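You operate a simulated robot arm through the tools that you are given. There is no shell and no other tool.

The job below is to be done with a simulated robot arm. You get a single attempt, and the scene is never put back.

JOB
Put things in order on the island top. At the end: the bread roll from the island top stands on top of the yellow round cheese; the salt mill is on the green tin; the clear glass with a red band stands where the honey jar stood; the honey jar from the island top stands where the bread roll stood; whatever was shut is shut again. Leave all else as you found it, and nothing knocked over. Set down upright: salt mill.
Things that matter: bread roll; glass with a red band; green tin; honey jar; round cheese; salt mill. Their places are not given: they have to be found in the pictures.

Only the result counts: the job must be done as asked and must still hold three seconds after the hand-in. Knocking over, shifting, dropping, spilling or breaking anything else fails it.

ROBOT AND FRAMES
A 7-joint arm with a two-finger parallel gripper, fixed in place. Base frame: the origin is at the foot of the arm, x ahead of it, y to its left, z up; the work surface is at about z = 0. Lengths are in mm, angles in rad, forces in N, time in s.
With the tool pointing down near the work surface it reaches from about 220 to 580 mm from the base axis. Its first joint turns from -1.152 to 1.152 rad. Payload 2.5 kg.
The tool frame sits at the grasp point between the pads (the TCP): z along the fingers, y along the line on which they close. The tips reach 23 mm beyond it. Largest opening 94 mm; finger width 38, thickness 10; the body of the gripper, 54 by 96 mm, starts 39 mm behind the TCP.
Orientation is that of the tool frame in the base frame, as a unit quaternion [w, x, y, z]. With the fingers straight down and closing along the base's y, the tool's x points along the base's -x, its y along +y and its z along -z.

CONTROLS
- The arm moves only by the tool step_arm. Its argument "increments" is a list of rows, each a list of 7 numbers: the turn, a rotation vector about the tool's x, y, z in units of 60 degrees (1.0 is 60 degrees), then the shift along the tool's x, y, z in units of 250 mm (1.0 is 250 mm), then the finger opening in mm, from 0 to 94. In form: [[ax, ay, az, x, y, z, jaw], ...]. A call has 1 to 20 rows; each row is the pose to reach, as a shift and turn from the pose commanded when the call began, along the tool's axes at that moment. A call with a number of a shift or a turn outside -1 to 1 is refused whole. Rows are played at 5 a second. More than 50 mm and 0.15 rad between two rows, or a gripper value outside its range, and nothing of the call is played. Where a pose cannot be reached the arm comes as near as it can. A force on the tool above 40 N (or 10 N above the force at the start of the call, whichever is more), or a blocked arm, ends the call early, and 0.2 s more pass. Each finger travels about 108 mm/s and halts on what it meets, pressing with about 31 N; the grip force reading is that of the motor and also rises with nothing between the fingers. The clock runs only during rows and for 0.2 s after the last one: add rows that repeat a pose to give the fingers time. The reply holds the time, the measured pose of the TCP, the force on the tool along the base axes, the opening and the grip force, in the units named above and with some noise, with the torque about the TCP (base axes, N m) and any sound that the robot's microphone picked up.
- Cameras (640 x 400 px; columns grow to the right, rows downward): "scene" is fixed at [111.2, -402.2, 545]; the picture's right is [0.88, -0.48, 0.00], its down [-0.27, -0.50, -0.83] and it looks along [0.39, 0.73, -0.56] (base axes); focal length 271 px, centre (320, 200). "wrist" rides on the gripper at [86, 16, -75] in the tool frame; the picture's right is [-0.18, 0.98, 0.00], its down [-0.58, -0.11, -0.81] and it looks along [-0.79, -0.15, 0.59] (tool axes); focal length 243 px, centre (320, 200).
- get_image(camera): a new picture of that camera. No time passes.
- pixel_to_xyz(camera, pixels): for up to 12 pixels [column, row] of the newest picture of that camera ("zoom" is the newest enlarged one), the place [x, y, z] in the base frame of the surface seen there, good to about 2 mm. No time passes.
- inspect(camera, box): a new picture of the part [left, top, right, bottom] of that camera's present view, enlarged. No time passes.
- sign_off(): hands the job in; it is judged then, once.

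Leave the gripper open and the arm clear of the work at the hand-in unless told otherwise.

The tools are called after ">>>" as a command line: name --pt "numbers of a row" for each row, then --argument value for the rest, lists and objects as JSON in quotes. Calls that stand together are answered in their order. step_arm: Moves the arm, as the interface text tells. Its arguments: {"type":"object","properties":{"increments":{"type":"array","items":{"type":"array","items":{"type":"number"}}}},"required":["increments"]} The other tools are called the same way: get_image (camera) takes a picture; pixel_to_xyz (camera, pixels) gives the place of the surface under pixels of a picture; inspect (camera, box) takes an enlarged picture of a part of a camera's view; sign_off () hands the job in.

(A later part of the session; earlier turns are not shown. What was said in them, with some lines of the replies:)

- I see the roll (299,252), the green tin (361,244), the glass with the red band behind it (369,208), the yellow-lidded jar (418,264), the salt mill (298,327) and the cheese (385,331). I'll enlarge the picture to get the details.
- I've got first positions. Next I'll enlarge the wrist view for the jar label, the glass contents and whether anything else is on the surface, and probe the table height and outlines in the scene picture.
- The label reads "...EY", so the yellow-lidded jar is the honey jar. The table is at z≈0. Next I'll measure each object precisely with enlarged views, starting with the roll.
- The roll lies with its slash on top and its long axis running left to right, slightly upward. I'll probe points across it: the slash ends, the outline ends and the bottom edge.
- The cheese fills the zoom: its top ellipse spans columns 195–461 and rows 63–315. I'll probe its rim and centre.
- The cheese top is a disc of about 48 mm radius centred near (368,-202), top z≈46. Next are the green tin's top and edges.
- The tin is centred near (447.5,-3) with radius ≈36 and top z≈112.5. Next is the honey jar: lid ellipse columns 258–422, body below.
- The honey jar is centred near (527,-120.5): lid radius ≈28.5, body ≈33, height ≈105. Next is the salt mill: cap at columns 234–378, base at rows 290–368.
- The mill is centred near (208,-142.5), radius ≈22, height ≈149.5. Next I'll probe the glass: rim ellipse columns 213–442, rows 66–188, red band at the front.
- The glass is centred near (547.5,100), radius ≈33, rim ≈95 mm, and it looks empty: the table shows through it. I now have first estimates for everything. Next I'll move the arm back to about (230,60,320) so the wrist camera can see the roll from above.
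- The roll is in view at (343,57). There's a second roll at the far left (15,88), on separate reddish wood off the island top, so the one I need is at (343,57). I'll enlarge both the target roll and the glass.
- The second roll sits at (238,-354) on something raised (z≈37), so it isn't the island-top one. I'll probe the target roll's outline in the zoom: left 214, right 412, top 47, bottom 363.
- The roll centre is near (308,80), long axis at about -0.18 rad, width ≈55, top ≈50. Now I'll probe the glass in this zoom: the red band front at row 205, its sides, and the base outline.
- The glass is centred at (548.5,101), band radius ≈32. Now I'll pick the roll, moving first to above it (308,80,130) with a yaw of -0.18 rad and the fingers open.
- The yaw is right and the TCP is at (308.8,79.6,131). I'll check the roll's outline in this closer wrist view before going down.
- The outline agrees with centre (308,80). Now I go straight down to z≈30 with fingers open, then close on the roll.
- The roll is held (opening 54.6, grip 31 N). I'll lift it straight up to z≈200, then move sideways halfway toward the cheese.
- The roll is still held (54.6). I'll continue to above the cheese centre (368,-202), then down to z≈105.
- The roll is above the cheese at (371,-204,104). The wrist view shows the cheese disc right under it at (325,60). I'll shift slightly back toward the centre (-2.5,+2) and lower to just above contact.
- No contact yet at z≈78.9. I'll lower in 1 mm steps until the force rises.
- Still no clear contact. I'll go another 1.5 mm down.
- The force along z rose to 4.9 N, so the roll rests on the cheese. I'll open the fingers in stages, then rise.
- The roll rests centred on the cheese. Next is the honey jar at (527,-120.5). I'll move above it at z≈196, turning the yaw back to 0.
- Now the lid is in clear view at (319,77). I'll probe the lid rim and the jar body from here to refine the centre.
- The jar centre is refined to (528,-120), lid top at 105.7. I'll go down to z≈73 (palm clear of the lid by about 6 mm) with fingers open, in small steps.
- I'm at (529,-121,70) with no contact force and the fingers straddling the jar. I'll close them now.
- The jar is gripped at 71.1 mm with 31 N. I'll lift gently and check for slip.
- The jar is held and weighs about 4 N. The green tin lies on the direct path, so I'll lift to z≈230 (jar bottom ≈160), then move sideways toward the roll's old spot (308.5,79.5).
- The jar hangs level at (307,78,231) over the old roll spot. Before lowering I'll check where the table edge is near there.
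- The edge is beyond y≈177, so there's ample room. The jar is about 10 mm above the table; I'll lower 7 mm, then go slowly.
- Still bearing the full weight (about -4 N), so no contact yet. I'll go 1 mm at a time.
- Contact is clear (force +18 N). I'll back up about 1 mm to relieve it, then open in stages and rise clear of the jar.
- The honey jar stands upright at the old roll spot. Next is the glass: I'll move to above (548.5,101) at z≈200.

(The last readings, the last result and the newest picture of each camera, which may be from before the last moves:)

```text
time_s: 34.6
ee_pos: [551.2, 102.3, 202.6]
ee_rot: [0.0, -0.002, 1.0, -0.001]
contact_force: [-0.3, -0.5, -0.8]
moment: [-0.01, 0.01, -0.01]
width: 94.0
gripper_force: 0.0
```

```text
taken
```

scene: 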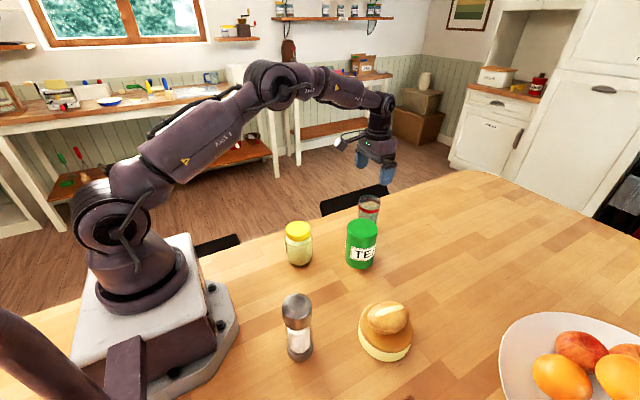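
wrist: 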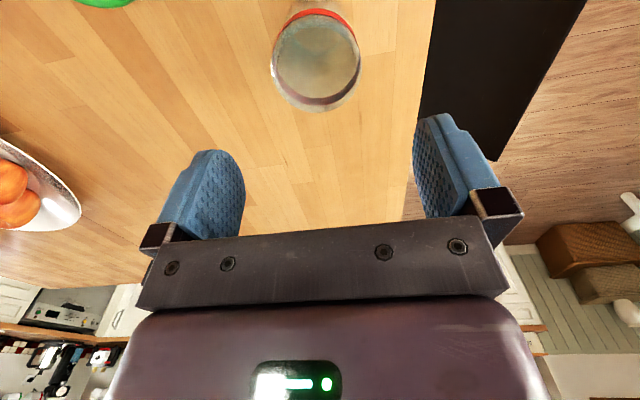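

The glass is in clear view at (316,60), looking into it from above. I'll enlarge it and probe the rim and band.

>>> inspect --camera "wrist" --box '[255, 0, 375, 120]'

>>> pixel_to_xyz --camera "wrist" --pixels '[[318, 17], [290, 25], [345, 25], [316, 103], [335, 98], [297, 98], [273, 70], [359, 65], [316, 60], [280, 45], [355, 40], [316, 108]]'

```text
3.33 times, centred on (315, 60) of wrist
```

zoom: 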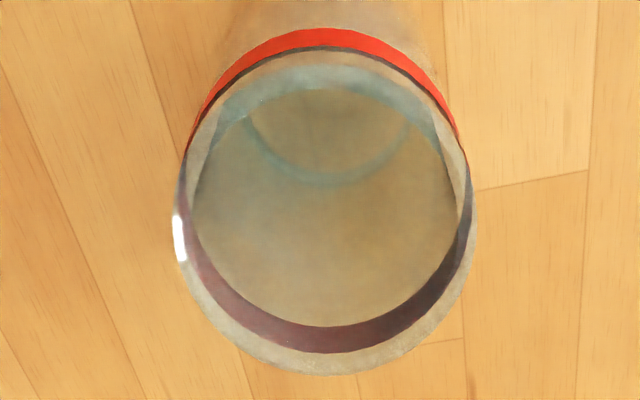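

```text
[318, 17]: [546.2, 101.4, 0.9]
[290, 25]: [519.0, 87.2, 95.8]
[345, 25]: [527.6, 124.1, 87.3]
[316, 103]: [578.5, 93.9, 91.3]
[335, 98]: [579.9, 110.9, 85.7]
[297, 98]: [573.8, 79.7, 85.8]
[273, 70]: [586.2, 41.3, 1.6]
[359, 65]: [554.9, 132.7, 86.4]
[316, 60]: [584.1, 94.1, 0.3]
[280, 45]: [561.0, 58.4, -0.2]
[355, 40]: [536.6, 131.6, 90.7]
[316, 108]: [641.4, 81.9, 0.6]
```

The fit gives glass centre (548,101), radius ≈32, rim ≈98. I'll correct by (-2.8,-0.9) and go down to z≈68 with fingers open.

>>> step_arm --pt "0 0 0 0.011 -0.004 0.08 94" --pt "0 0 0 0.011 -0.004 0.18 94" --pt "0 0 0 0.011 -0.004 0.28 94" --pt "0 0 0 0.011 -0.004 0.38 94" --pt "0 0 0 0.011 -0.004 0.46 94" --pt "0 0 0 0.011 -0.004 0.51 94" --pt "0 0 0 0.011 -0.004 0.529 94" --pt "0 0 0 0.011 -0.004 0.529 94"

>>> get_image --camera "scene"

>>> inspect --camera "scene" --box '[320, 150, 430, 250]'

>>> get_image --camera "wrist"

```text
time_s: 36.4
ee_pos: [549.3, 100.7, 67.9]
ee_rot: [0.0, -0.001, 1.0, 0.0]
contact_force: [0.4, 1.2, 0.6]
moment: [-0.03, -0.03, -0.02]
width: 94.0
gripper_force: 0.0
```

```text
taken
```

scene: 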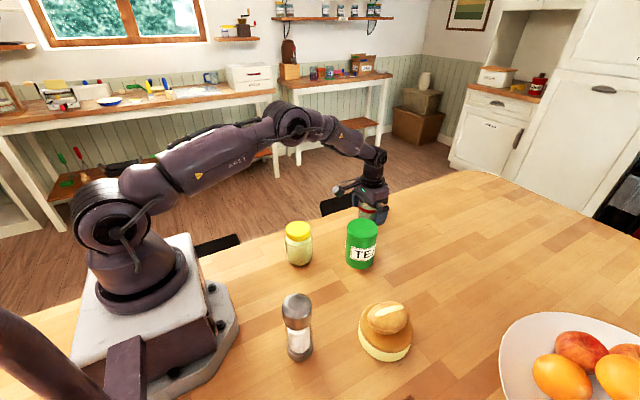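

```text
4.00 times, centred on (375, 200) of scene
```

zoom: 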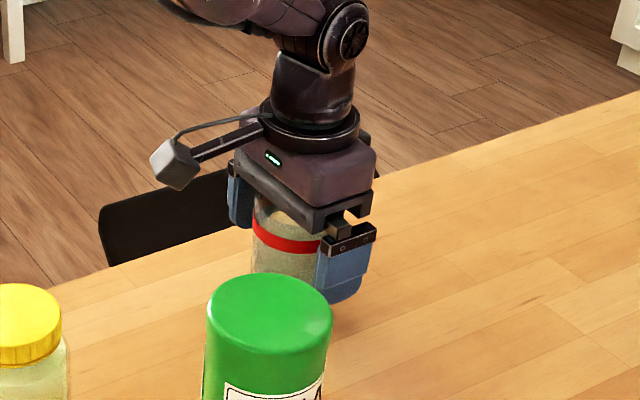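

```text
taken
```

wrist: 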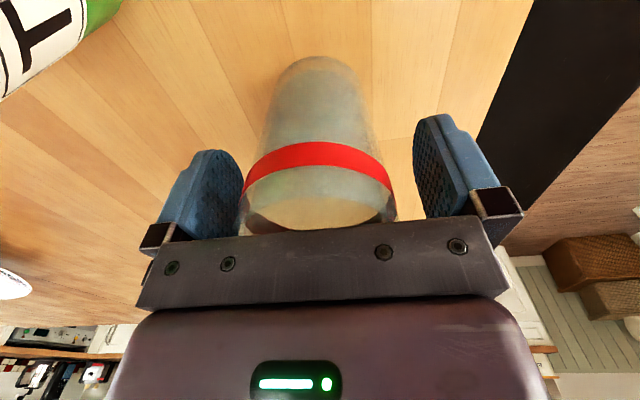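

The fingers straddle the glass with no contact force. I'll close gently.

>>> step_arm --pt "0 0 0 0 0 0 86" --pt "0 0 0 0 0 0 78" --pt "0 0 0 0 0 0 70" --pt "0 0 0 0 0 0 62" --pt "0 0 0 0 0 0 56" --pt "0 0 0 0 0 0 52" --pt "0 0 0 0 0 0 52"

>>> get_image --camera "wrist"

```text
time_s: 38.0
ee_pos: [550.3, 100.3, 69.1]
ee_rot: [0.0, -0.001, 1.0, 0.0]
contact_force: [0.7, -0.2, 2.1]
moment: [0.03, -0.03, -0.05]
width: 64.4
gripper_force: 31.0
```

```text
taken
```

wrist: 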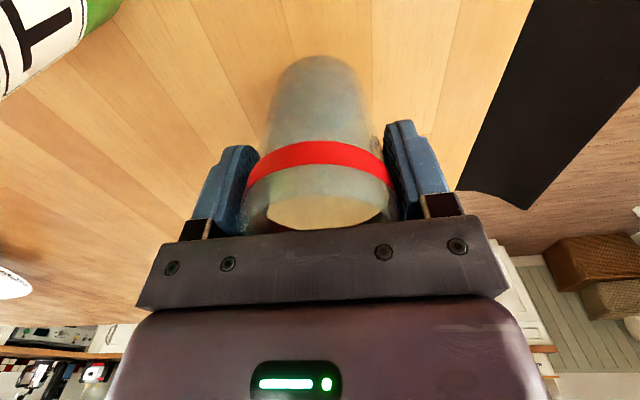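

The glass is gripped at 64.4 mm. I'll lift gently a little first.

>>> step_arm --pt "0 0 0 0 0 -0.01 52" --pt "0 0 0 0 0 -0.03 52" --pt "0 0 0 0 0 -0.06 52" --pt "0 0 0 0 0 -0.1 52" --pt "0 0 0 0 0 -0.1 52"

>>> inspect --camera "scene" --box '[320, 150, 430, 250]'

```text
time_s: 39.2
ee_pos: [547.3, 99.7, 93.9]
ee_rot: [0.0, -0.001, 1.0, 0.0]
contact_force: [-0.3, 0.2, -1.9]
moment: [0.0, -0.03, -0.03]
width: 64.4
gripper_force: 30.6
```

```text
4.00 times, centred on (375, 200) of scene
```

zoom: 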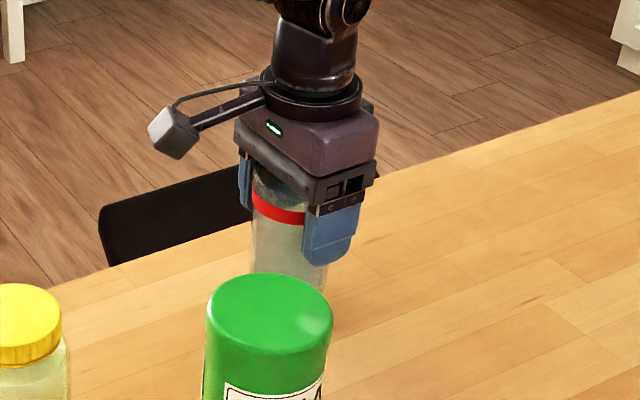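

The glass is held and level, about 2 N. I'll lift to z≈200, then carry it to above the honey jar's old spot (528,-120).

>>> step_arm --pt "0 0 0 0 0 -0.08 52" --pt "0 0 0 0 0 -0.18 52" --pt "0 0 0 0 0 -0.28 52" --pt "0 0 0 0 0 -0.38 52" --pt "0 0 0 0 0 -0.428 52" --pt "0 0 0 0.004 -0.04 -0.428 52" --pt "0 0 0 0.011 -0.12 -0.428 52" --pt "0 0 0 0.02 -0.22 -0.428 52" --pt "0 0 0 0.029 -0.33 -0.428 52" --pt "0 0 0 0.039 -0.44 -0.428 52" --pt "0 0 0 0.049 -0.55 -0.428 52" --pt "0 0 0 0.059 -0.66 -0.428 52" --pt "0 0 0 0.069 -0.77 -0.428 52" --pt "0 0 0 0.076 -0.85 -0.428 52" --pt "0 0 0 0.079 -0.885 -0.428 52" --pt "0 0 0 0.079 -0.885 -0.428 52"

>>> get_image --camera "scene"

>>> get_image --camera "wrist"

```text
time_s: 42.6
ee_pos: [529.0, -120.8, 199.5]
ee_rot: [0.0, 0.0, 1.0, 0.0]
contact_force: [-0.1, 0.0, -2.7]
moment: [-0.01, -0.01, 0.01]
width: 64.6
gripper_force: 30.7
```

```text
taken
```

scene: 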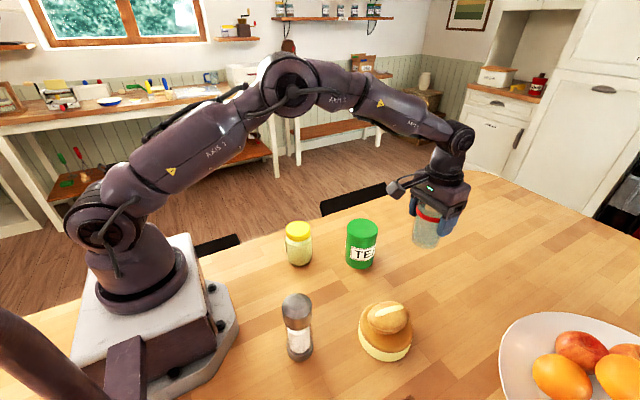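

```text
taken
```

wrist: 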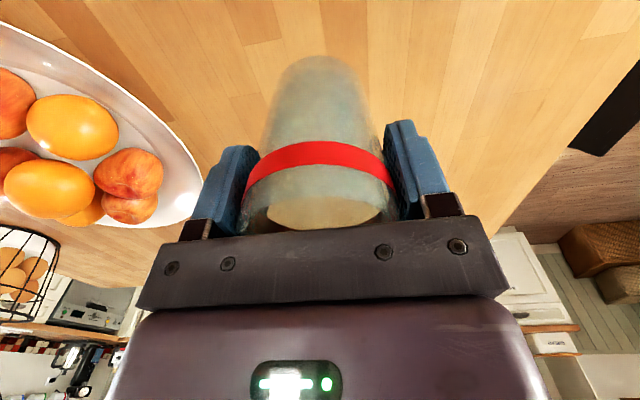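

The glass is above (528.5,-120.5) at z≈200. I'll lower it to about 3 mm above the table.

>>> step_arm --pt "0 0 0 0 0 0.06 52" --pt "0 0 0 0 0 0.16 52" --pt "0 0 0 0 0 0.26 52" --pt "0 0 0 0 0 0.36 52" --pt "0 0 0 0 0 0.44 52" --pt "0 0 0 0 0 0.49 52" --pt "0 0 0 0 0 0.516 52" --pt "0 0 0 0 0 0.516 52"

>>> step_arm --pt "0 0 0 0 0 0.004 52" --pt "0 0 0 0 0 0.008 52" --pt "0 0 0 0 0 0.008 52"

```text
time_s: 44.4
ee_pos: [526.5, -119.3, 71.3]
ee_rot: [0.0, -0.001, 1.0, 0.0]
contact_force: [0.1, -0.7, -2.1]
moment: [-0.02, -0.02, -0.01]
width: 64.3
gripper_force: 31.2
```

```text
time_s: 45.2
ee_pos: [527.3, -119.8, 68.4]
ee_rot: [0.0, -0.001, 1.0, 0.0]
contact_force: [0.1, -0.7, -2.4]
moment: [0.0, 0.0, 0.01]
width: 64.3
gripper_force: 31.0
```

Still carrying the weight (-2.4 N). I'll go down in 0.75–1 mm steps.

>>> step_arm --pt "0 0 0 0 0 0.003 52" --pt "0 0 0 0 0 0.003 52"

>>> step_arm --pt "0 0 0 0 0 0.003 52" --pt "0 0 0 0 0 0.003 52"

```text
time_s: 45.8
ee_pos: [528.3, -119.7, 68.0]
ee_rot: [0.0, -0.001, 1.0, -0.001]
contact_force: [-1.1, -0.1, 1.2]
moment: [0.1, 0.04, 0.04]
width: 64.3
gripper_force: 30.5
```

```text
time_s: 46.4
ee_pos: [528.1, -120.0, 69.1]
ee_rot: [0.001, -0.001, 1.0, 0.001]
contact_force: [-1.8, 0.2, 7.2]
moment: [0.23, 0.19, 0.01]
width: 64.4
gripper_force: 30.8
```

The glass touches the table (+7 N). I'll open in stages and then rise.

>>> step_arm --pt "0 0 0 0 0 -0.002 60" --pt "0 0 0 0 0 -0.002 66" --pt "0 0 0 0 0 -0.002 72" --pt "0 0 0 0 0 -0.002 82" --pt "0 0 0 0 0 -0.002 94" --pt "0 0 0 0 0 -0.002 94"

>>> step_arm --pt "0 0 0 0 0 -0.04 94" --pt "0 0 0 0 0 -0.12 94" --pt "0 0 0 0 0 -0.24 94" --pt "0 0 0 0 0 -0.36 94" --pt "0 0 0 0 0 -0.48 94" --pt "0 0 0 0 0 -0.6 94" --pt "0 0 0 0 0 -0.6 94"

>>> get_image --camera "scene"

>>> get_image --camera "wrist"

```text
time_s: 47.8
ee_pos: [527.4, -120.5, 68.2]
ee_rot: [-0.001, 0.0, 1.0, 0.0]
contact_force: [-0.8, 0.3, -0.2]
moment: [0.01, 0.0, 0.02]
width: 94.0
gripper_force: 0.1
```

```text
time_s: 49.4
ee_pos: [526.7, -119.4, 218.0]
ee_rot: [0.0, -0.001, 1.0, 0.0]
contact_force: [-0.3, 0.4, 0.2]
moment: [-0.02, 0.04, -0.01]
width: 94.1
gripper_force: 0.1
```

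```text
taken
```

scene: 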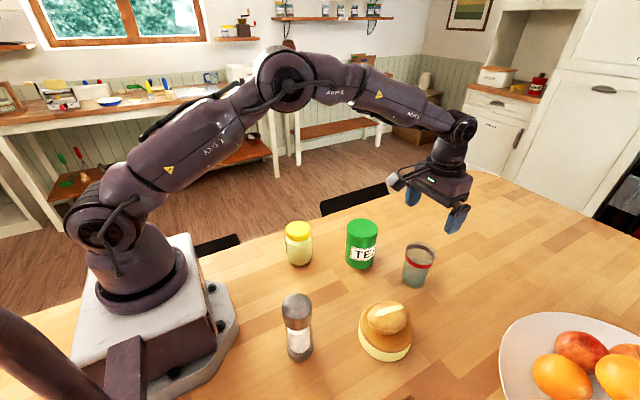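

```text
taken
```

wrist: 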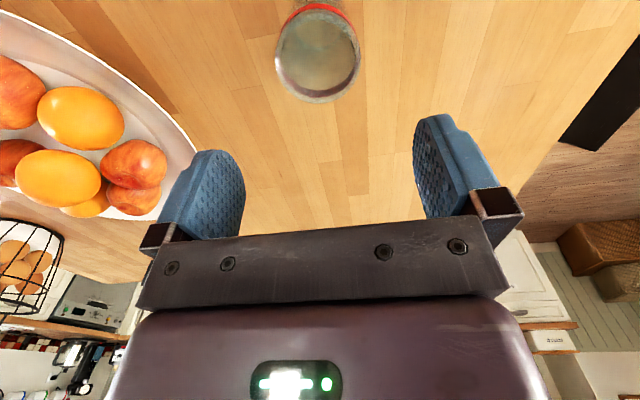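

The glass now stands upright where the honey jar stood. I'm going next for the salt mill at about (208,-143). First leg: back to (278,-137,220), well above the roll and the mill.

>>> step_arm --pt "0 0 0 0.08 -0.005 -0.01 94" --pt "0 0 0 0.2 -0.013 -0.02 94" --pt "0 0 0 0.34 -0.023 -0.03 94" --pt "0 0 0 0.48 -0.032 -0.04 94" --pt "0 0 0 0.62 -0.042 -0.04 94" --pt "0 0 0 0.76 -0.051 -0.04 94" --pt "0 0 0 0.9 -0.061 -0.04 94" --pt "0 0 0 1.0 -0.068 -0.04 94" --pt "0 0 0 1.0 -0.068 -0.04 94"

>>> get_image --camera "scene"

>>> inspect --camera "scene" --box '[220, 220, 420, 380]'

```text
time_s: 51.4
ee_pos: [278.2, -139.0, 228.5]
ee_rot: [0.0, 0.0, 1.0, 0.0]
contact_force: [0.4, 1.3, 0.2]
moment: [0.02, -0.02, 0.03]
width: 93.9
gripper_force: 0.0
```

```text
taken
```

scene: 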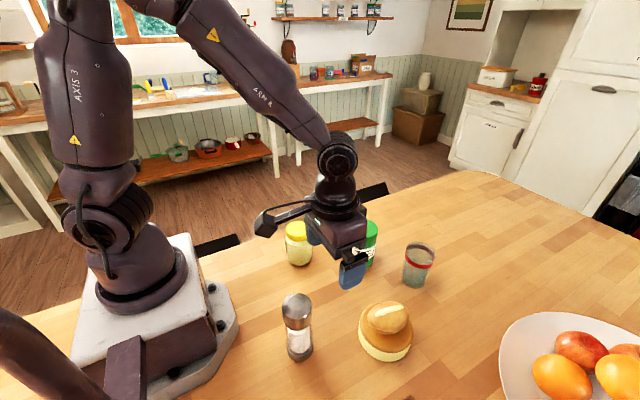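

```text
2.50 times, centred on (320, 300) of scene
```

zoom: 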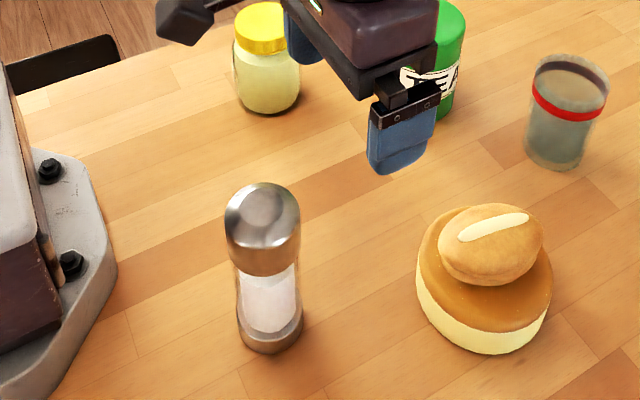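

The mill stands clear, and the roll on the cheese, the glass and the honey jar all look fine. Before lowering near the robot's own base, I'll probe the base heights, where the wrist-camera bracket will come down, and refine the mill cap.

>>> pixel_to_xyz --camera "scene" --pixels '[[215, 300], [200, 290], [185, 270], [170, 265], [180, 250], [150, 250], [140, 210], [100, 300], [160, 330], [120, 360], [30, 340], [200, 340]]'

>>> pixel_to_xyz --camera "zoom" --pixels '[[227, 225], [298, 225], [263, 188], [263, 250], [263, 270], [230, 250], [295, 250], [265, 205], [270, 348], [242, 330], [300, 325], [268, 310]]'

```text
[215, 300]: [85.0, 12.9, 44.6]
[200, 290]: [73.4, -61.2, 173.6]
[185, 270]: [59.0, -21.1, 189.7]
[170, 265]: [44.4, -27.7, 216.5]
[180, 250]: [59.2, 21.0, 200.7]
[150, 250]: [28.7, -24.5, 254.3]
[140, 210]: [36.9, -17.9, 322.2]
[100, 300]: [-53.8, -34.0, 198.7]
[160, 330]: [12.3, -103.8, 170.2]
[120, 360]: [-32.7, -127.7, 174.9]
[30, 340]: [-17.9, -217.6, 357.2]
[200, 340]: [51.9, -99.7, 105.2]
```

```text
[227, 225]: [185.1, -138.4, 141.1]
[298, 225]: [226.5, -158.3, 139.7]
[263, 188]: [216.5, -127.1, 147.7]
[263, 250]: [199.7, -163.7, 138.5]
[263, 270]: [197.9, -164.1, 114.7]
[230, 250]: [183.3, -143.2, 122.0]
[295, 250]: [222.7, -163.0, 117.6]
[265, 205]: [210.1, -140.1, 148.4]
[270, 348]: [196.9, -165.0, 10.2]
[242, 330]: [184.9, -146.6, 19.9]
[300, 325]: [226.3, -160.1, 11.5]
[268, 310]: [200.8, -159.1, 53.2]
```

The robot's base box tops out at z≈173 and reaches x≈75, y≈-110, so the bracket at about (122,-126,195) clears it. The refined mill centre is (208,-143), cap radius ≈23, top 149. I'll move above the mill at z≈185.

>>> step_arm --pt "0 0 0 0.08 -0.008 0 94" --pt "0 0 0 0.18 -0.016 0 94" --pt "0 0 0 0.28 -0.024 0 94" --pt "0 0 0 0.28 -0.024 0.08 94" --pt "0 0 0 0.28 -0.024 0.172 94" --pt "0 0 0 0.28 -0.024 0.172 94"

>>> get_image --camera "scene"

>>> inspect --camera "scene" --box '[200, 210, 400, 370]'

>>> get_image --camera "wrist"

```text
time_s: 52.8
ee_pos: [206.2, -144.8, 185.1]
ee_rot: [0.0, -0.001, 1.0, 0.0]
contact_force: [0.2, 0.6, 0.0]
moment: [0.0, 0.0, -0.01]
width: 94.0
gripper_force: 0.0
```

```text
taken
```

scene: 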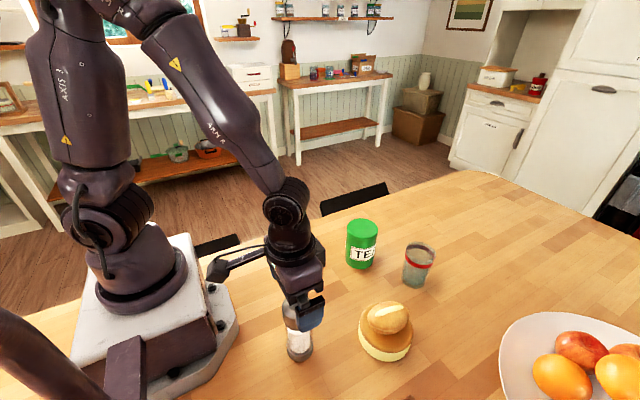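

```text
2.50 times, centred on (300, 290) of scene
```

zoom: 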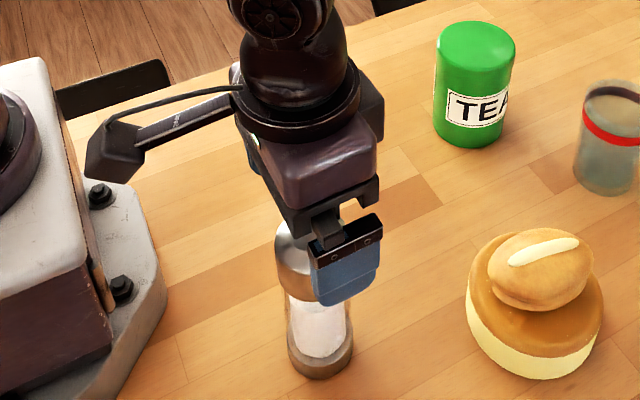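

```text
taken
```

wrist: 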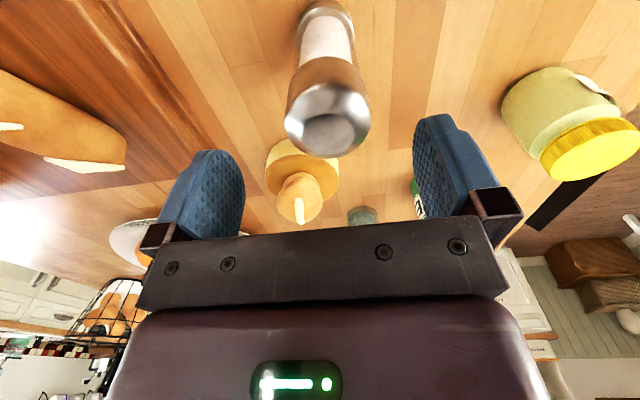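

The mill's cap is visible in the wrist view at (327,120). I'll probe it to confirm its centre before going down.

>>> pixel_to_xyz --camera "wrist" --pixels '[[335, 133], [290, 120], [366, 115], [325, 152], [295, 138], [360, 140], [325, 70], [300, 85], [355, 80], [327, 100]]'

>>> inspect --camera "wrist" --box '[270, 0, 390, 160]'

```text
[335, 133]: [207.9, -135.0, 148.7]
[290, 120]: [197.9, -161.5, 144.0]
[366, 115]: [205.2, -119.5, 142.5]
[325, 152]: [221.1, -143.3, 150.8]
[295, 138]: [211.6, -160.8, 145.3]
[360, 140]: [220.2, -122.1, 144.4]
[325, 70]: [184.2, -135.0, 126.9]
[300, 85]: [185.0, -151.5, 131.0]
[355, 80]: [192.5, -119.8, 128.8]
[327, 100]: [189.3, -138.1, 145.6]
```

```text
2.50 times, centred on (330, 80) of wrist
```

zoom: 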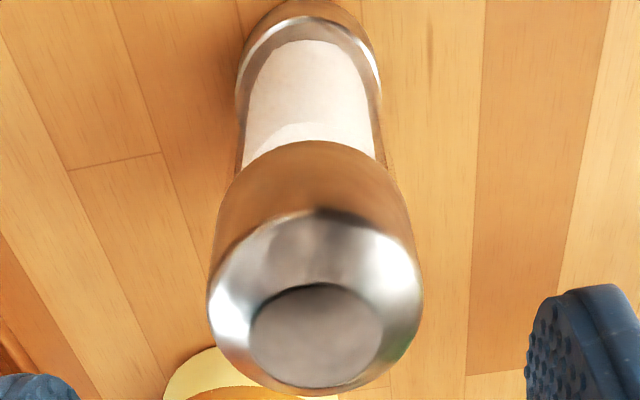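

The centre is confirmed at about (207.5,-142). I'll go down to z≈120 (palm ≈10 mm above the cap) with fingers open.

>>> step_arm --pt "0 0 0 0.001 0.004 0.05 94" --pt "0 0 0 0.001 0.004 0.11 94" --pt "0 0 0 0.001 0.004 0.17 94" --pt "0 0 0 0.001 0.004 0.22 94" --pt "0 0 0 0.001 0.004 0.26 94" --pt "0 0 0 0.001 0.004 0.26 94"

>>> inspect --camera "scene" --box '[180, 210, 400, 386]'

>>> get_image --camera "wrist"

```text
time_s: 54.2
ee_pos: [207.8, -142.7, 119.6]
ee_rot: [0.0, -0.001, 1.0, 0.0]
contact_force: [-0.6, -0.7, -0.1]
moment: [-0.01, 0.01, 0.02]
width: 94.1
gripper_force: 0.0
```

```text
2.27 times, centred on (290, 298) of scene
```

zoom: 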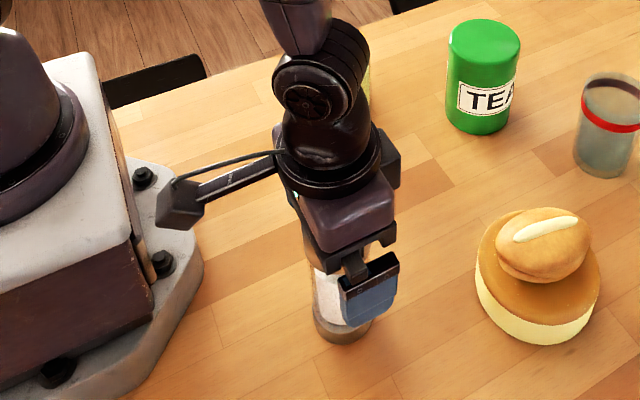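

```text
taken
```

wrist: 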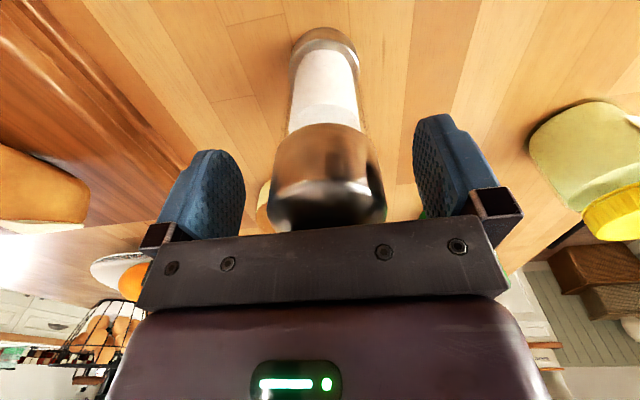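

The cap sits between the fingers with no contact. I'll close slowly.

>>> step_arm --pt "0 0 0 0 0 0 84" --pt "0 0 0 0 0 0 74" --pt "0 0 0 0 0 0 64" --pt "0 0 0 0 0 0 56" --pt "0 0 0 0 0 0 50" --pt "0 0 0 0 0 0 44" --pt "0 0 0 0 0 0 38" --pt "0 0 0 0 0 0 32" --pt "0 0 0 0 0 0 32"

>>> get_image --camera "wrist"

```text
time_s: 56.2
ee_pos: [208.1, -143.5, 120.8]
ee_rot: [0.0, 0.0, 1.0, 0.0]
contact_force: [0.2, 1.1, 1.7]
moment: [0.08, 0.01, 0.04]
width: 51.2
gripper_force: 30.6
```

```text
taken
```

wrist: 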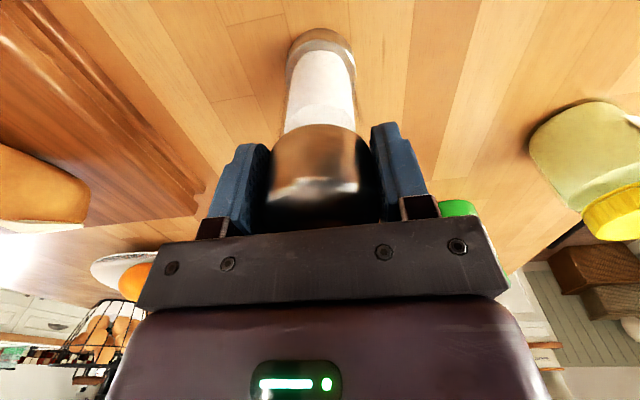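

The cap is gripped at 51.2 mm. The cap seems to have moved about 2–3 mm to centre between the fingers. I'll check the mill's uprightness in the scene view.

>>> inspect --camera "scene" --box '[250, 260, 350, 370]'

>>> inspect --camera "wrist" --box '[220, 10, 440, 240]'

```text
3.64 times, centred on (300, 315) of scene
```

zoom: 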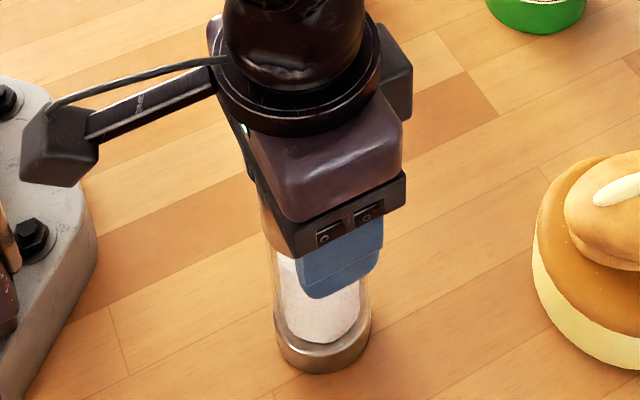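

```text
1.74 times, centred on (330, 125) of wrist
```

zoom: 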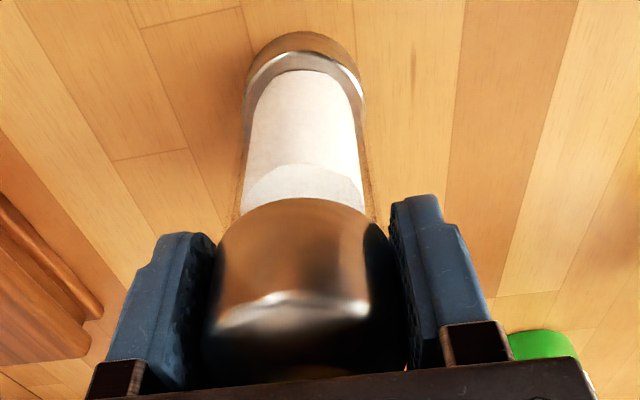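

No visible tilt. I'll lift gently by 30 mm and check the whole mill comes along.

>>> step_arm --pt "0 0 0 0 0 -0.01 32" --pt "0 0 0 0 0 -0.03 32" --pt "0 0 0 0 0 -0.07 32" --pt "0 0 0 0 0 -0.12 32" --pt "0 0 0 0 0 -0.12 32"

>>> inspect --camera "scene" --box '[230, 240, 350, 370]'

>>> get_image --camera "wrist"

```text
time_s: 57.4
ee_pos: [207.9, -141.5, 150.7]
ee_rot: [0.0, -0.001, 1.0, 0.0]
contact_force: [-0.1, -0.1, -2.3]
moment: [-0.01, 0.01, 0.01]
width: 51.4
gripper_force: 31.1
```

```text
3.08 times, centred on (290, 305) of scene
```

zoom: 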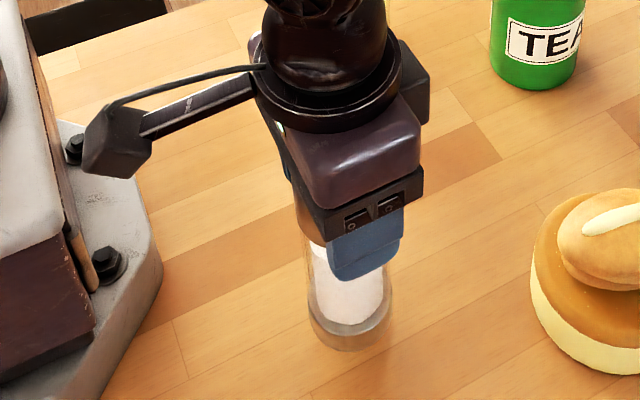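

```text
taken
```

wrist: 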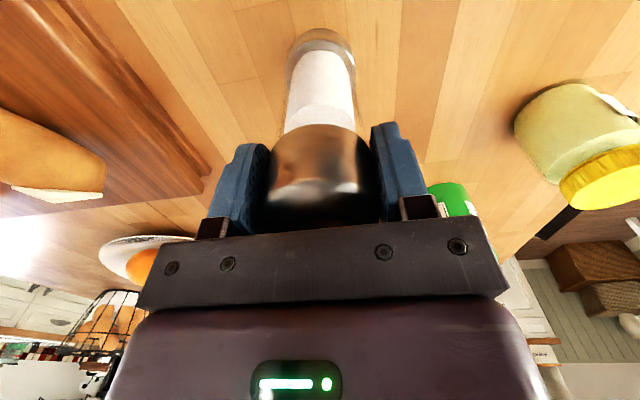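

The whole mill is up (about 2.3 N) and hangs straight. I'll lift to z≈270 (mill bottom ≈150) and carry it to above the tin centre (447.5,-3).

>>> step_arm --pt "0 0 0 0 0 -0.1 32" --pt "0 0 0 0 0 -0.22 32" --pt "0 0 0 0 0 -0.34 32" --pt "0 0 0 0 0 -0.44 32" --pt "0 0 0 0 0 -0.48 32" --pt "0 0 0 -0.05 0.029 -0.48 32" --pt "0 0 0 -0.14 0.081 -0.48 32" --pt "0 0 0 -0.25 0.145 -0.48 32" --pt "0 0 0 -0.36 0.209 -0.48 32" --pt "0 0 0 -0.47 0.272 -0.48 32" --pt "0 0 0 -0.58 0.336 -0.48 32" --pt "0 0 0 -0.69 0.4 -0.48 32" --pt "0 0 0 -0.8 0.464 -0.48 32" --pt "0 0 0 -0.89 0.516 -0.48 32" --pt "0 0 0 -0.94 0.545 -0.48 32" --pt "0 0 0 -0.959 0.556 -0.48 32" --pt "0 0 0 -0.959 0.556 -0.48 32"

>>> get_image --camera "scene"

>>> get_image --camera "wrist"

```text
time_s: 61.0
ee_pos: [449.1, -3.8, 269.9]
ee_rot: [0.0, 0.0, 1.0, 0.0]
contact_force: [0.2, -0.5, -2.6]
moment: [0.05, 0.01, 0.01]
width: 51.3
gripper_force: 30.9
```

```text
taken
```

scene: 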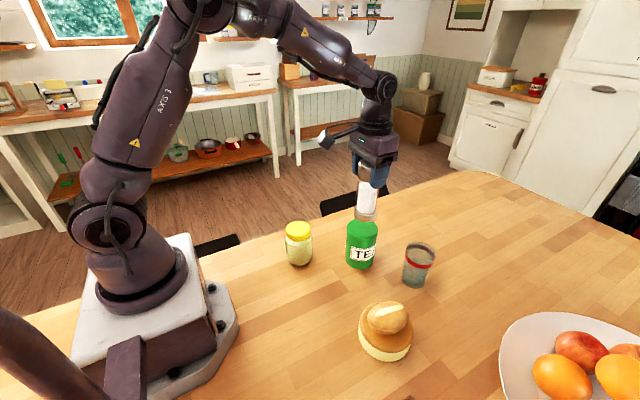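

```text
taken
```

wrist: 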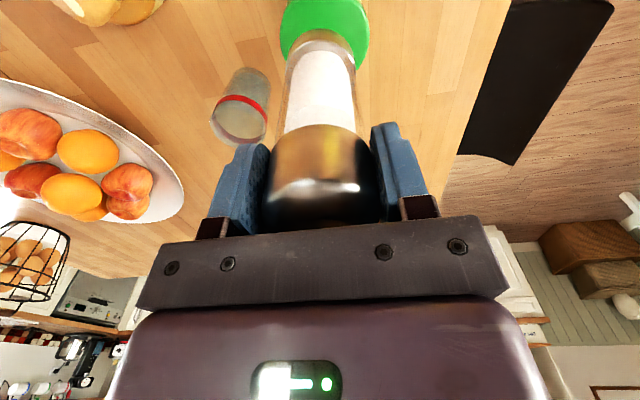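

The mill hangs above the tin. I'll lower it to about 4 mm above the tin's top and check the alignment.

>>> step_arm --pt "0 0 0 0 0 0.03 32" --pt "0 0 0 0 0 0.07 32" --pt "0 0 0 0 0 0.11 32" --pt "0 0 0 0 0 0.132 32" --pt "0 0 0 0 0 0.132 32"

>>> inspect --camera "scene" --box '[310, 170, 420, 280]'

>>> inspect --camera "wrist" --box '[240, 0, 400, 150]'

```text
time_s: 62.2
ee_pos: [447.2, -3.9, 239.3]
ee_rot: [0.0, -0.001, 1.0, 0.0]
contact_force: [0.7, -0.3, -3.1]
moment: [-0.02, 0.0, 0.0]
width: 50.8
gripper_force: 31.4
```

```text
3.64 times, centred on (365, 225) of scene
```

zoom: 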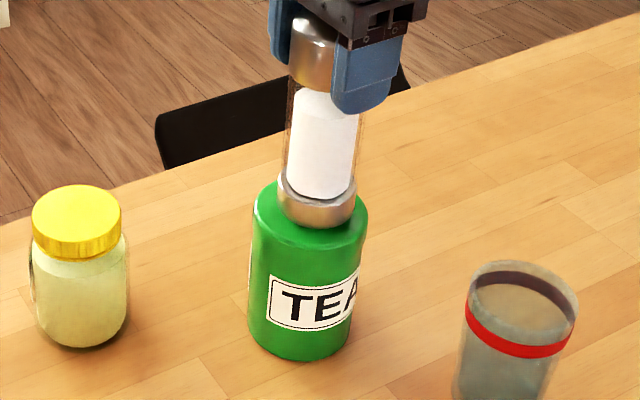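

```text
2.67 times, centred on (320, 75) of wrist
```

zoom: 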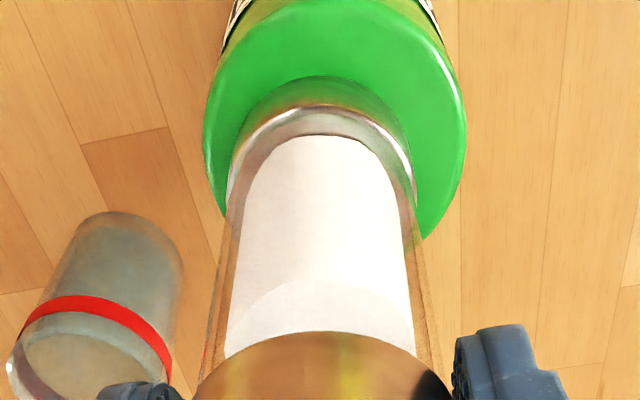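

The mill is nearly centred, perhaps a few mm off. I'll probe the tin rim and the mill base in this wrist zoom to quantify it.

>>> pixel_to_xyz --camera "zoom" --pixels '[[209, 110], [460, 110], [260, 30], [400, 20], [212, 150], [450, 180], [325, 90], [240, 140], [405, 140], [232, 175], [412, 170], [325, 125]]'

```text
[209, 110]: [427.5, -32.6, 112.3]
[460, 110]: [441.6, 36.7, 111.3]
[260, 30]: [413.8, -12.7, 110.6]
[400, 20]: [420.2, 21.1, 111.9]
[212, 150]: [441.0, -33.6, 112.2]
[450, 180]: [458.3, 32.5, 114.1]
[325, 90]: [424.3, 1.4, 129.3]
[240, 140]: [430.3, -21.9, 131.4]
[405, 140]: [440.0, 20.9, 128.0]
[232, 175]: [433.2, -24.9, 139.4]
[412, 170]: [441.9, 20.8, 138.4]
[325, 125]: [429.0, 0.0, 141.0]
```

Tin centre ≈(447,-1), mill ≈(448,-3.5). I'll shift (-1,+2.5) and lower 3 mm, then go in fine steps until contact.

>>> step_arm --pt "0 0 0 0.002 0.005 0 32" --pt "0 0 0 0.004 0.01 0 32" --pt "0 0 0 0.004 0.01 0.006 32" --pt "0 0 0 0.004 0.01 0.012 32" --pt "0 0 0 0.004 0.01 0.012 32"

>>> step_arm --pt "0 0 0 0 0 0.003 32" --pt "0 0 0 0 0 0.003 32"

```text
time_s: 63.4
ee_pos: [447.1, -0.8, 235.7]
ee_rot: [0.001, -0.001, 1.0, 0.001]
contact_force: [-0.3, 0.3, -2.8]
moment: [-0.03, -0.02, -0.02]
width: 50.8
gripper_force: 31.1
```

```text
time_s: 64.0
ee_pos: [447.3, -0.4, 234.1]
ee_rot: [0.0, 0.0, 1.0, 0.001]
contact_force: [0.5, 0.8, -3.1]
moment: [0.01, 0.01, -0.04]
width: 51.0
gripper_force: 30.7
```

Still carrying (-3 N). I'll keep going in 0.75 mm steps.

>>> step_arm --pt "0 0 0 0 0 0.003 32" --pt "0 0 0 0 0 0.003 32"

>>> step_arm --pt "0 0 0 0 0 0.003 32" --pt "0 0 0 0 0 0.003 32"

```text
time_s: 64.6
ee_pos: [446.7, -1.3, 233.8]
ee_rot: [0.0, -0.001, 1.0, -0.001]
contact_force: [0.1, -0.1, -2.8]
moment: [0.01, -0.01, 0.02]
width: 51.0
gripper_force: 31.2
```

```text
time_s: 65.2
ee_pos: [447.0, -0.0, 232.2]
ee_rot: [0.0, -0.002, 1.0, 0.0]
contact_force: [-1.0, -0.2, 0.5]
moment: [-0.04, 0.12, 0.01]
width: 51.1
gripper_force: 31.0
```

Contact is starting (+0.5 N). One more 0.5 mm to seat it.

>>> step_arm --pt "0 0 0 0 0 0.002 32" --pt "0 0 0 0 0 0.002 32"

>>> inspect --camera "scene" --box '[310, 170, 420, 280]'

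```text
time_s: 65.8
ee_pos: [446.1, 1.0, 233.1]
ee_rot: [0.0, -0.001, 1.0, 0.0]
contact_force: [-3.7, -0.8, 7.7]
moment: [-0.19, 0.39, 0.03]
width: 51.0
gripper_force: 30.6
```

```text
3.64 times, centred on (365, 225) of scene
```

zoom: 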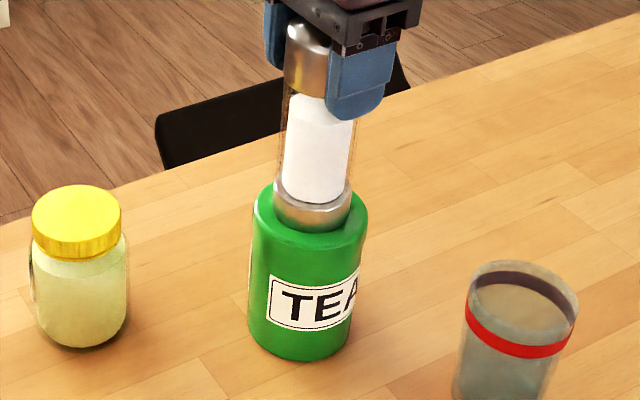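

It's seated (+7.7 N) and centred on the tin. I'll back off 0.5 mm and open the fingers slowly.

>>> step_arm --pt "0 0 0 0 0 -0.002 48" --pt "0 0 0 0 0 -0.002 52" --pt "0 0 0 0 0 -0.002 55" --pt "0 0 0 0 0 -0.002 60" --pt "0 0 0 0 0 -0.002 70" --pt "0 0 0 0 0 -0.002 82" --pt "0 0 0 0 0 -0.002 94" --pt "0 0 0 0 0 -0.002 94"

>>> inspect --camera "scene" --box '[310, 170, 420, 280]'

>>> get_image --camera "wrist"

```text
time_s: 67.6
ee_pos: [446.0, 0.4, 231.5]
ee_rot: [0.0, -0.001, 1.0, 0.0]
contact_force: [-0.2, 0.2, -0.5]
moment: [0.01, 0.03, -0.04]
width: 94.1
gripper_force: 0.1
```

```text
3.64 times, centred on (365, 225) of scene
```

zoom: 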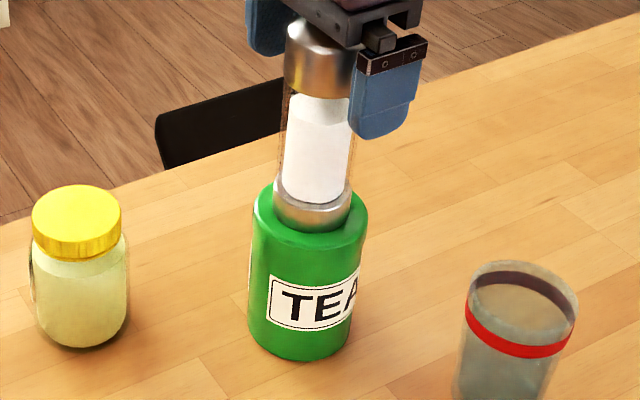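

```text
taken
```

wrist: 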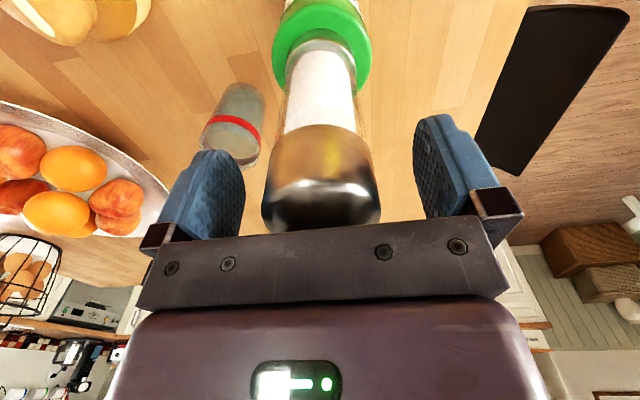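

The mill stands by itself on the tin. I'll rise straight up to z≈350, clear of the mill's top (≈262).

>>> step_arm --pt "0 0 0 0 0 -0.02 94" --pt "0 0 0 0 0 -0.06 94" --pt "0 0 0 0 0 -0.12 94" --pt "0 0 0 0 0 -0.2 94" --pt "0 0 0 0 0 -0.3 94" --pt "0 0 0 0 0 -0.4 94" --pt "0 0 0 0 0 -0.47 94" --pt "0 0 0 0 0 -0.47 94"

>>> step_arm --pt "0 0 0 0.08 -0.05 0 94" --pt "0 0 0 0.2 -0.12 0 94" --pt "0 0 0 0.32 -0.2 0 94" --pt "0 0 0 0.4 -0.28 0 94" --pt "0 0 0 0.4 -0.28 0 94" --pt "0 0 0 0.4 -0.28 0 94"

>>> get_image --camera "scene"

>>> get_image --camera "wrist"

```text
time_s: 69.4
ee_pos: [446.4, -0.6, 349.9]
ee_rot: [0.0, -0.001, 1.0, 0.0]
contact_force: [0.9, 0.4, 0.2]
moment: [-0.01, 0.01, 0.02]
width: 93.8
gripper_force: 0.1
```

```text
time_s: 70.8
ee_pos: [344.4, -70.3, 350.6]
ee_rot: [0.0, 0.0, 1.0, 0.0]
contact_force: [0.3, -0.3, -0.6]
moment: [-0.01, -0.02, 0.01]
width: 94.0
gripper_force: 0.0
```

```text
taken
```

scene: 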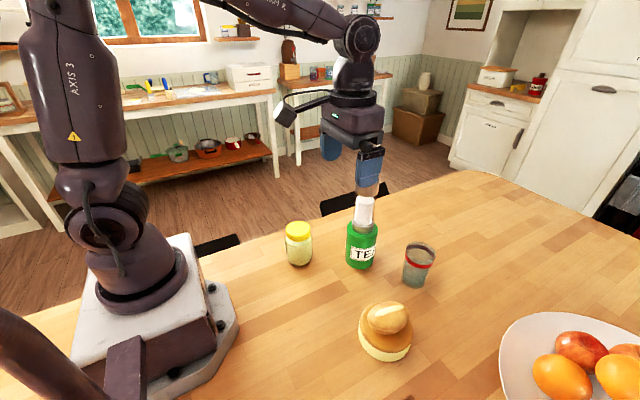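

```text
taken
```

wrist: 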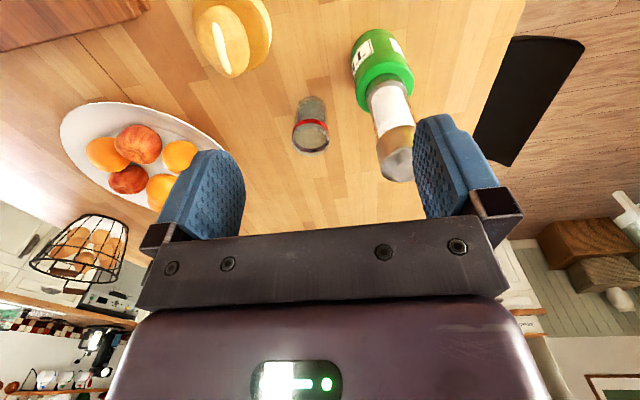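

Everything stands. I'll verify final positions by enlarging the scene and probing the honey jar lid, glass, tin and cheese.

>>> inspect --camera "scene" --box '[270, 190, 450, 370]'

>>> pixel_to_xyz --camera "scene" --pixels '[[287, 230], [310, 229], [298, 223], [299, 237], [299, 230], [405, 265], [431, 268], [418, 272], [388, 318], [385, 355], [361, 255], [420, 255]]'

```text
2.22 times, centred on (360, 280) of scene
```

zoom: 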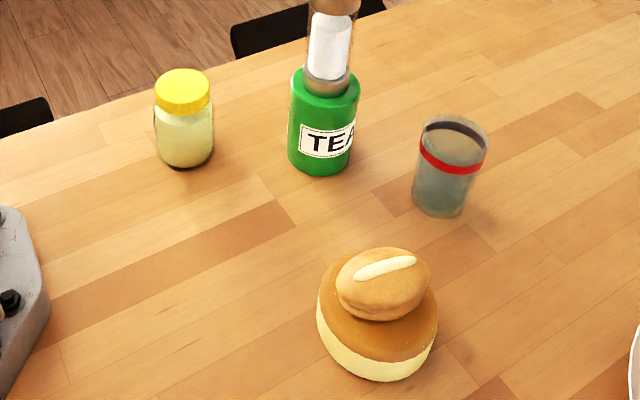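

```text
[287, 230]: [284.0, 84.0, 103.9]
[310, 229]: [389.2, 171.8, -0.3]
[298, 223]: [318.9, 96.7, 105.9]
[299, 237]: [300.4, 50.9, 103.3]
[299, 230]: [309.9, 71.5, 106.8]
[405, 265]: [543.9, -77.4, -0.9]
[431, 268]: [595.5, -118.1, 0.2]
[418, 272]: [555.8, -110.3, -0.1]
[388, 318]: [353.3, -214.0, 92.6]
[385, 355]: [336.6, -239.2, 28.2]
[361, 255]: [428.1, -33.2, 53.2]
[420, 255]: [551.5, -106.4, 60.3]
```

All checks pass:
- **Roll:** it rests on the cheese.
- **Mill:** it stands upright on the green tin.
- **Glass:** it stands at the honey jar's old spot.
- **Honey jar:** it stands at the roll's old spot, with its lid on.

I opened nothing, so nothing needs shutting. The gripper is open and the arm is clear, so I'm handing in.

>>> sign_off

```text
The job is handed in.
```

I finished the job and handed it in, and nothing was knocked over in the last pictures I took. The hand-in returned no verdict, so I don't know how it was judged.

- **Bread roll:** it rests on top of the yellow round cheese. A second roll sat off to the side on something raised, and I left it alone.
- **Salt mill:** it stands upright on the green tin, close to its centre.
- **Glass with the red band:** it stands where the honey jar stood, about (528, -120).
- **Honey jar:** it stands where the roll was, about (309, 80), within about 2 mm of the roll's old centre, with its lid on.

I opened nothing, so there was nothing to shut again. The gripper is open and the arm is clear of the work.
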